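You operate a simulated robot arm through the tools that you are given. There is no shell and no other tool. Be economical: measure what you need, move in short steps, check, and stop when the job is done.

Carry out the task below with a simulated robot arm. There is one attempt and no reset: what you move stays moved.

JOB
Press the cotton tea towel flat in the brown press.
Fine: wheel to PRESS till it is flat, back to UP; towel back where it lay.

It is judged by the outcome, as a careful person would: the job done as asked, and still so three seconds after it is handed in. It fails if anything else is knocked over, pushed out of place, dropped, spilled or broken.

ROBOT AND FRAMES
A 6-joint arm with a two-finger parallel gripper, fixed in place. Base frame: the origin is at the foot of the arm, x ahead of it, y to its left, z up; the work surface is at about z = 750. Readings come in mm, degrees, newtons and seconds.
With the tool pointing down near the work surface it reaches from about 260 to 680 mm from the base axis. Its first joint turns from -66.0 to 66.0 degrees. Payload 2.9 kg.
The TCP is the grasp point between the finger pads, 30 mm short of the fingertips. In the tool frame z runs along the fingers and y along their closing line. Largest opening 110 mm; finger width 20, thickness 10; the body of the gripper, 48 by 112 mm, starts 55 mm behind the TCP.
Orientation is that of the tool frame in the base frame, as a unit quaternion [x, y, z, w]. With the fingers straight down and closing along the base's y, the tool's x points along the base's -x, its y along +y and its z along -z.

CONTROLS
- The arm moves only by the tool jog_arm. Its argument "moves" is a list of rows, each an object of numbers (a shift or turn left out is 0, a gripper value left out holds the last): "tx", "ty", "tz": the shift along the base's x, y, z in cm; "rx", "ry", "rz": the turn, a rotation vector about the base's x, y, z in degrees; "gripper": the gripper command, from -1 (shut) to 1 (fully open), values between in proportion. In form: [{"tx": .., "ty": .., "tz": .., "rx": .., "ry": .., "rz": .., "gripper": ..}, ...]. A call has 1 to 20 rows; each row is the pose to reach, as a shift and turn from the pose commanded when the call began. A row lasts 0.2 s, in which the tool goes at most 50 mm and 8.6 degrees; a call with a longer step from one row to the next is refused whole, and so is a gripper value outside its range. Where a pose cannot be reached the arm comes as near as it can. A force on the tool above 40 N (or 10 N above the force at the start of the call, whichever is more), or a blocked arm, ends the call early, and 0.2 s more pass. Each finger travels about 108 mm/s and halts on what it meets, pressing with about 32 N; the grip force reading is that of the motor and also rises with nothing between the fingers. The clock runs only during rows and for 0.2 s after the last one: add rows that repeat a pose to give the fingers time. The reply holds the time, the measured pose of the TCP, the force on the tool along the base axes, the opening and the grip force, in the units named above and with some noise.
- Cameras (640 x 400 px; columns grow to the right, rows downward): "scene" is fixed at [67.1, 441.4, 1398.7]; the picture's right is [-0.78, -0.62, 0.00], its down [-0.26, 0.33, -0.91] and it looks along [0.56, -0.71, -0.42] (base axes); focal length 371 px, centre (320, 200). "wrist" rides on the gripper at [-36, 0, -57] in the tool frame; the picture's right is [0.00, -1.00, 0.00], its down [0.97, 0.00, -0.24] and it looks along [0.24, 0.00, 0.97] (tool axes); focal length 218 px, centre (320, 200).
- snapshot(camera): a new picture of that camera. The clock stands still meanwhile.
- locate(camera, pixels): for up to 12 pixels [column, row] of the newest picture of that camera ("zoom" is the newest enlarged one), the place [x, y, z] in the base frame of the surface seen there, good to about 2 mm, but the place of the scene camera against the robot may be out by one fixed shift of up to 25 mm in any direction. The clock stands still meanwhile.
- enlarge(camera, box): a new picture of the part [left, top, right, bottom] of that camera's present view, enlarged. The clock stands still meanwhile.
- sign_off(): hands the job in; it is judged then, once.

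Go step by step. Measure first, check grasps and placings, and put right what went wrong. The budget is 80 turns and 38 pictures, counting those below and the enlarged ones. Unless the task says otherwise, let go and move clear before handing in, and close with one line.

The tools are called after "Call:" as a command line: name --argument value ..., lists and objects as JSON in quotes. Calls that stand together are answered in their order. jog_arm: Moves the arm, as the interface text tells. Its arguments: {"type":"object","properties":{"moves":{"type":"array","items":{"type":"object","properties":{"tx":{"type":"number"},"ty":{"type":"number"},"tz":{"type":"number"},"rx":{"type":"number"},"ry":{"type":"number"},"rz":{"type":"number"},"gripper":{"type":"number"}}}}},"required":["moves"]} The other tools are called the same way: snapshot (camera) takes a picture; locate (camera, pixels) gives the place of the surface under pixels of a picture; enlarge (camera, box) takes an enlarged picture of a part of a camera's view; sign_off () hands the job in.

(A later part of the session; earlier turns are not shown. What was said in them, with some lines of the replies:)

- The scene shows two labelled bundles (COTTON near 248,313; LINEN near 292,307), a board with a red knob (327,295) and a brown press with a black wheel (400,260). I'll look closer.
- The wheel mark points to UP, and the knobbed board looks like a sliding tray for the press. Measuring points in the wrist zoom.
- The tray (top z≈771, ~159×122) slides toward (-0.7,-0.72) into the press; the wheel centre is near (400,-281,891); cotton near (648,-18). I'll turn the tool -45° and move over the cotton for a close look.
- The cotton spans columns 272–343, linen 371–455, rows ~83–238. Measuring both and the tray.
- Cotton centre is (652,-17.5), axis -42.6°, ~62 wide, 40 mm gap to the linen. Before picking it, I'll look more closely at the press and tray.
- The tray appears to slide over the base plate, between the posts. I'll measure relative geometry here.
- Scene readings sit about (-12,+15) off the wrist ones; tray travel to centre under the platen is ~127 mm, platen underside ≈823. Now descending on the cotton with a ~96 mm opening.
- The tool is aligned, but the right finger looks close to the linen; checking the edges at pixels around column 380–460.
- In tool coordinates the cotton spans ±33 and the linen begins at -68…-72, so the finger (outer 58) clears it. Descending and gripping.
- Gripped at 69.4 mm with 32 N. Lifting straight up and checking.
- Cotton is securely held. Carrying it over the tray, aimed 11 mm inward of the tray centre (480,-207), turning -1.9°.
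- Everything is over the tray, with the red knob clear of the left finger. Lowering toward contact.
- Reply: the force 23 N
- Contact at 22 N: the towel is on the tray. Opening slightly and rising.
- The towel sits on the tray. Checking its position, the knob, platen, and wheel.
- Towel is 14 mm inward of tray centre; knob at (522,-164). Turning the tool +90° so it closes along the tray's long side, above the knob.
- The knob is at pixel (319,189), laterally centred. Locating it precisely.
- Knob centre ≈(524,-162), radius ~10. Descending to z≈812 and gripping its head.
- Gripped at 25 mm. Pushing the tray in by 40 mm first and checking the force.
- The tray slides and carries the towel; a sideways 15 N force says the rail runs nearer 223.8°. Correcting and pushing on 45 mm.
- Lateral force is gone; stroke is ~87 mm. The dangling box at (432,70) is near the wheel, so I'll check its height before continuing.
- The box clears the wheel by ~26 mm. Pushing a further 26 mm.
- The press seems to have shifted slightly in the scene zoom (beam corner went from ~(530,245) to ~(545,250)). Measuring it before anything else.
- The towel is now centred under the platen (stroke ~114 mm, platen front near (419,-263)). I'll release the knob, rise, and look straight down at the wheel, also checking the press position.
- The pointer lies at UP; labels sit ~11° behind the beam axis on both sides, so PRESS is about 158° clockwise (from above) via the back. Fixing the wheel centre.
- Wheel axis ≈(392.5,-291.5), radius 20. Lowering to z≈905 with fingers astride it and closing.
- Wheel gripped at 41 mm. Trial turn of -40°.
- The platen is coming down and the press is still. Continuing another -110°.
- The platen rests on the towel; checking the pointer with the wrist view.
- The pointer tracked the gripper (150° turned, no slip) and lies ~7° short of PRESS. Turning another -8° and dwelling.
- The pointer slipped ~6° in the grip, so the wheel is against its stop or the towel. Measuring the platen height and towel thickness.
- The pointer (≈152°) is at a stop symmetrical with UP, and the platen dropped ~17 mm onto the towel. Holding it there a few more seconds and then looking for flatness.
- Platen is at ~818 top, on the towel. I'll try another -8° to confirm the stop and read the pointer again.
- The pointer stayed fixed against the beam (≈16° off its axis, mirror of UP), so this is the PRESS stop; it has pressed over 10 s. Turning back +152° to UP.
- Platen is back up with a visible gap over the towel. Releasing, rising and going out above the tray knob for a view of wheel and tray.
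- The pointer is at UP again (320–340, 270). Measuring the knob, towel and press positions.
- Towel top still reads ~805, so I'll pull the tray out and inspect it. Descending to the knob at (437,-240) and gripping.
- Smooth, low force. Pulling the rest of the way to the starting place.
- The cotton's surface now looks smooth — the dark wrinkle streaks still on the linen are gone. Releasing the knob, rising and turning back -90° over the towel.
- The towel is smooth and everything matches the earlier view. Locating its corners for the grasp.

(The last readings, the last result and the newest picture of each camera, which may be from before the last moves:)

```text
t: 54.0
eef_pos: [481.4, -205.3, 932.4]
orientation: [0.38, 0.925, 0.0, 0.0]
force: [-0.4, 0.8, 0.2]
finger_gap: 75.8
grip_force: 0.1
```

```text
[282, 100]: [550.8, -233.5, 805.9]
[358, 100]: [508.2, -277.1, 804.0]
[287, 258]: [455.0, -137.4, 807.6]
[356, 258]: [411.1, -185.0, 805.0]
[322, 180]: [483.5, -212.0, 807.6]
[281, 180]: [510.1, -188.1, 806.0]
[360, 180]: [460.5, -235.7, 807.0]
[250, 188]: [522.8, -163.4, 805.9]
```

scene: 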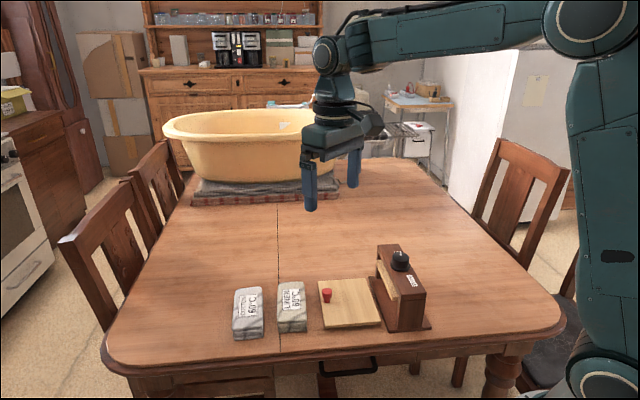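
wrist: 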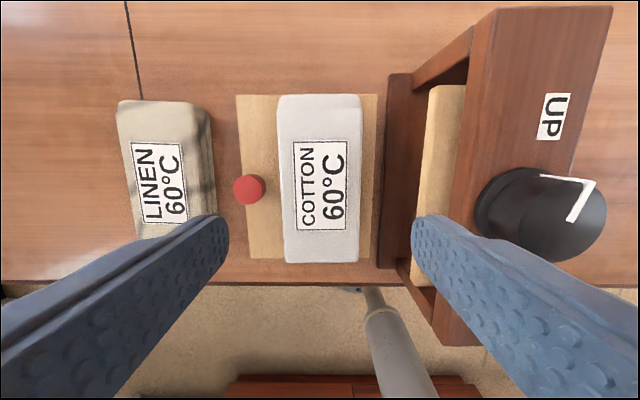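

Towel centre (481,-208), edges symmetric. Descending to z≈808 and gripping.

Call:
jog_arm --moves '[{"tx": -0.1, "ty": -0.25, "tz": -4, "gripper": 0.41}, {"tx": -0.1, "ty": -0.25, "tz": -8}, {"tx": -0.1, "ty": -0.25, "tz": -10.5}, {"tx": -0.1, "ty": -0.25, "tz": -12.4}, {"tx": -0.1, "ty": -0.25, "tz": -12.4, "gripper": 0.2}, {"tx": -0.1, "ty": -0.25, "tz": -12.4, "gripper": -0.2}, {"tx": -0.1, "ty": -0.25, "tz": -12.4}]'

```text
t: 55.6
eef_pos: [477.8, -205.8, 811.0]
orientation: [0.379, 0.926, 0.0, 0.001]
force: [-1.4, 1.2, 9.2]
finger_gap: 69.3
grip_force: 31.8
```

Gripped (69.3 mm, 32 N). Lifting and retracing the path back to above the original place.

Call:
jog_arm --moves '[{"tz": 1}, {"tz": 3}, {"tz": 5}, {"tz": 7}, {"tx": 2, "ty": 2.2, "tz": 7, "rz": 0.5}, {"tx": 4.5, "ty": 5, "tz": 7, "rz": 1}, {"tx": 7.2, "ty": 8, "tz": 7, "rz": 1.5}, {"tx": 10, "ty": 11, "tz": 7, "rz": 1.9}, {"tx": 12.7, "ty": 14, "tz": 7, "rz": 1.9}, {"tx": 15.4, "ty": 17, "tz": 7, "rz": 1.9}, {"tx": 17.18, "ty": 18.94, "tz": 7, "rz": 1.9}, {"tx": 17.18, "ty": 18.94, "tz": 7, "rz": 1.9}, {"tx": 17.18, "ty": 18.94, "tz": 4, "rz": 1.9}, {"tx": 17.18, "ty": 18.94, "tz": 1, "rz": 1.9}, {"tx": 17.18, "ty": 18.94, "tz": 1, "rz": 1.9}]'

Call:
enlarge --camera "scene" --box '[220, 230, 450, 374]'

```text
t: 58.8
eef_pos: [652.7, -17.7, 818.2]
orientation: [0.363, 0.932, 0.0, 0.0]
force: [-0.9, 1.1, -1.2]
finger_gap: 69.3
grip_force: 32.9
```

```text
2.78 times, centred on (335, 302) of scene
```

zoom: 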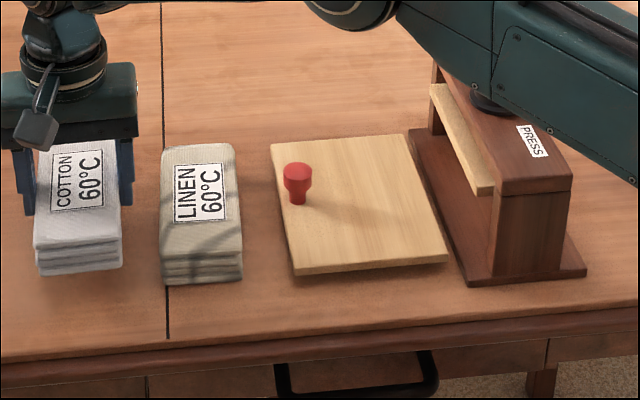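

Tray, press and linen match the starting picture. Lowering the cotton to the table.

Call:
jog_arm --moves '[{"tz": -1.5}, {"tz": -2.4}, {"tz": -2.7}, {"tz": -2.85}, {"tz": -2.95}, {"tz": -2.95}]'

```text
t: 60.2
eef_pos: [651.1, -17.7, 787.8]
orientation: [0.363, 0.932, 0.0, 0.0]
force: [0.7, -0.5, 0.1]
finger_gap: 69.5
grip_force: 31.2
```

Call:
jog_arm --moves '[{"tz": -0.1}, {"tz": -0.2}, {"tz": -0.2}]'

```text
t: 61.0
eef_pos: [652.6, -18.7, 788.4]
orientation: [0.363, 0.932, 0.0, 0.002]
force: [-0.2, 4.5, 16.0]
finger_gap: 69.4
grip_force: 32.1
```

Contact at 16 N: the towel is on the table. Opening moderately (linen side stays clear) and rising.

Call:
jog_arm --moves '[{"tz": 0.1, "gripper": 0.55}, {"tz": 0.1, "gripper": 0.6}, {"tz": 2, "gripper": 0.6}, {"tz": 6}, {"tz": 10}, {"tz": 14}, {"tz": 18}, {"tz": 18}]'

Call:
snapshot --camera "wrist"

```text
t: 62.8
eef_pos: [652.0, -18.8, 967.0]
orientation: [0.364, 0.932, 0.0, 0.001]
force: [0.6, -0.4, 0.7]
finger_gap: 87.8
grip_force: 0.2
```

```text
5 pictures are left
```

wrist: 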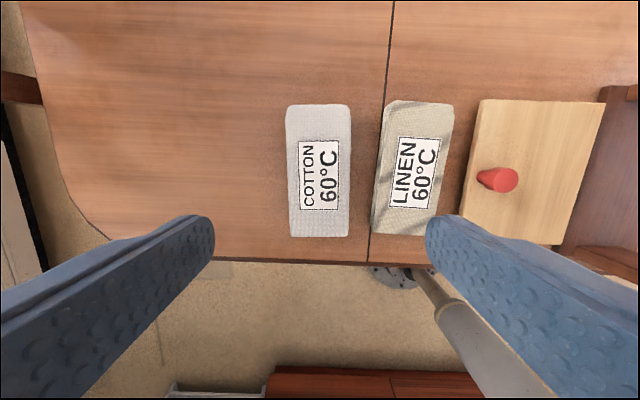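

Call:
locate --camera "wrist" --pixels '[[289, 109], [348, 108], [347, 233], [291, 233], [319, 172], [348, 170], [290, 170], [497, 180], [482, 103], [601, 105], [464, 215], [558, 242]]'

Call:
snapshot --camera "scene"

```text
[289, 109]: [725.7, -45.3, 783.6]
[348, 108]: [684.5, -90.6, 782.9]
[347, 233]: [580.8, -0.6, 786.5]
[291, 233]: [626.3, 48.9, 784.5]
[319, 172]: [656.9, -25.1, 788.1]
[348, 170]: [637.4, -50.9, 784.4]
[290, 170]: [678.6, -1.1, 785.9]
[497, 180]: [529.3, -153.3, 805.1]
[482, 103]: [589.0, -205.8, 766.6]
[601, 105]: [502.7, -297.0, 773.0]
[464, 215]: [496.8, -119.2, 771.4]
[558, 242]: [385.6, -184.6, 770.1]
```

```text
4 pictures are left
```

scene: 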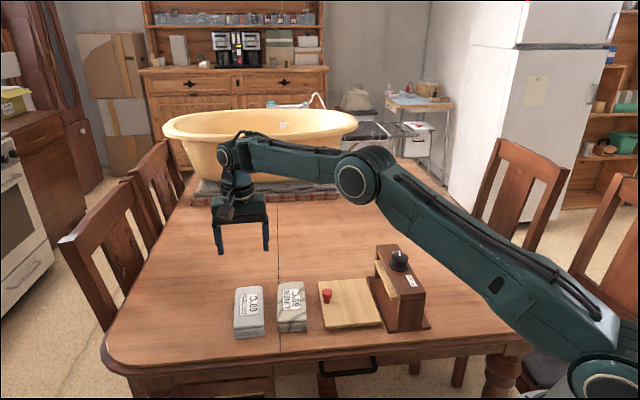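

The cotton lies smooth within about 5 mm of its original spot. The wheel is at UP, and the tray, press and linen are where they started, so I'm handing in.

Call:
sign_off

```text
The job is handed in.
```

The cotton tea towel was pressed flat in the brown press and laid back within about 5 mm of where it was; the wheel is back at UP and the tray is pulled out again to where it started.
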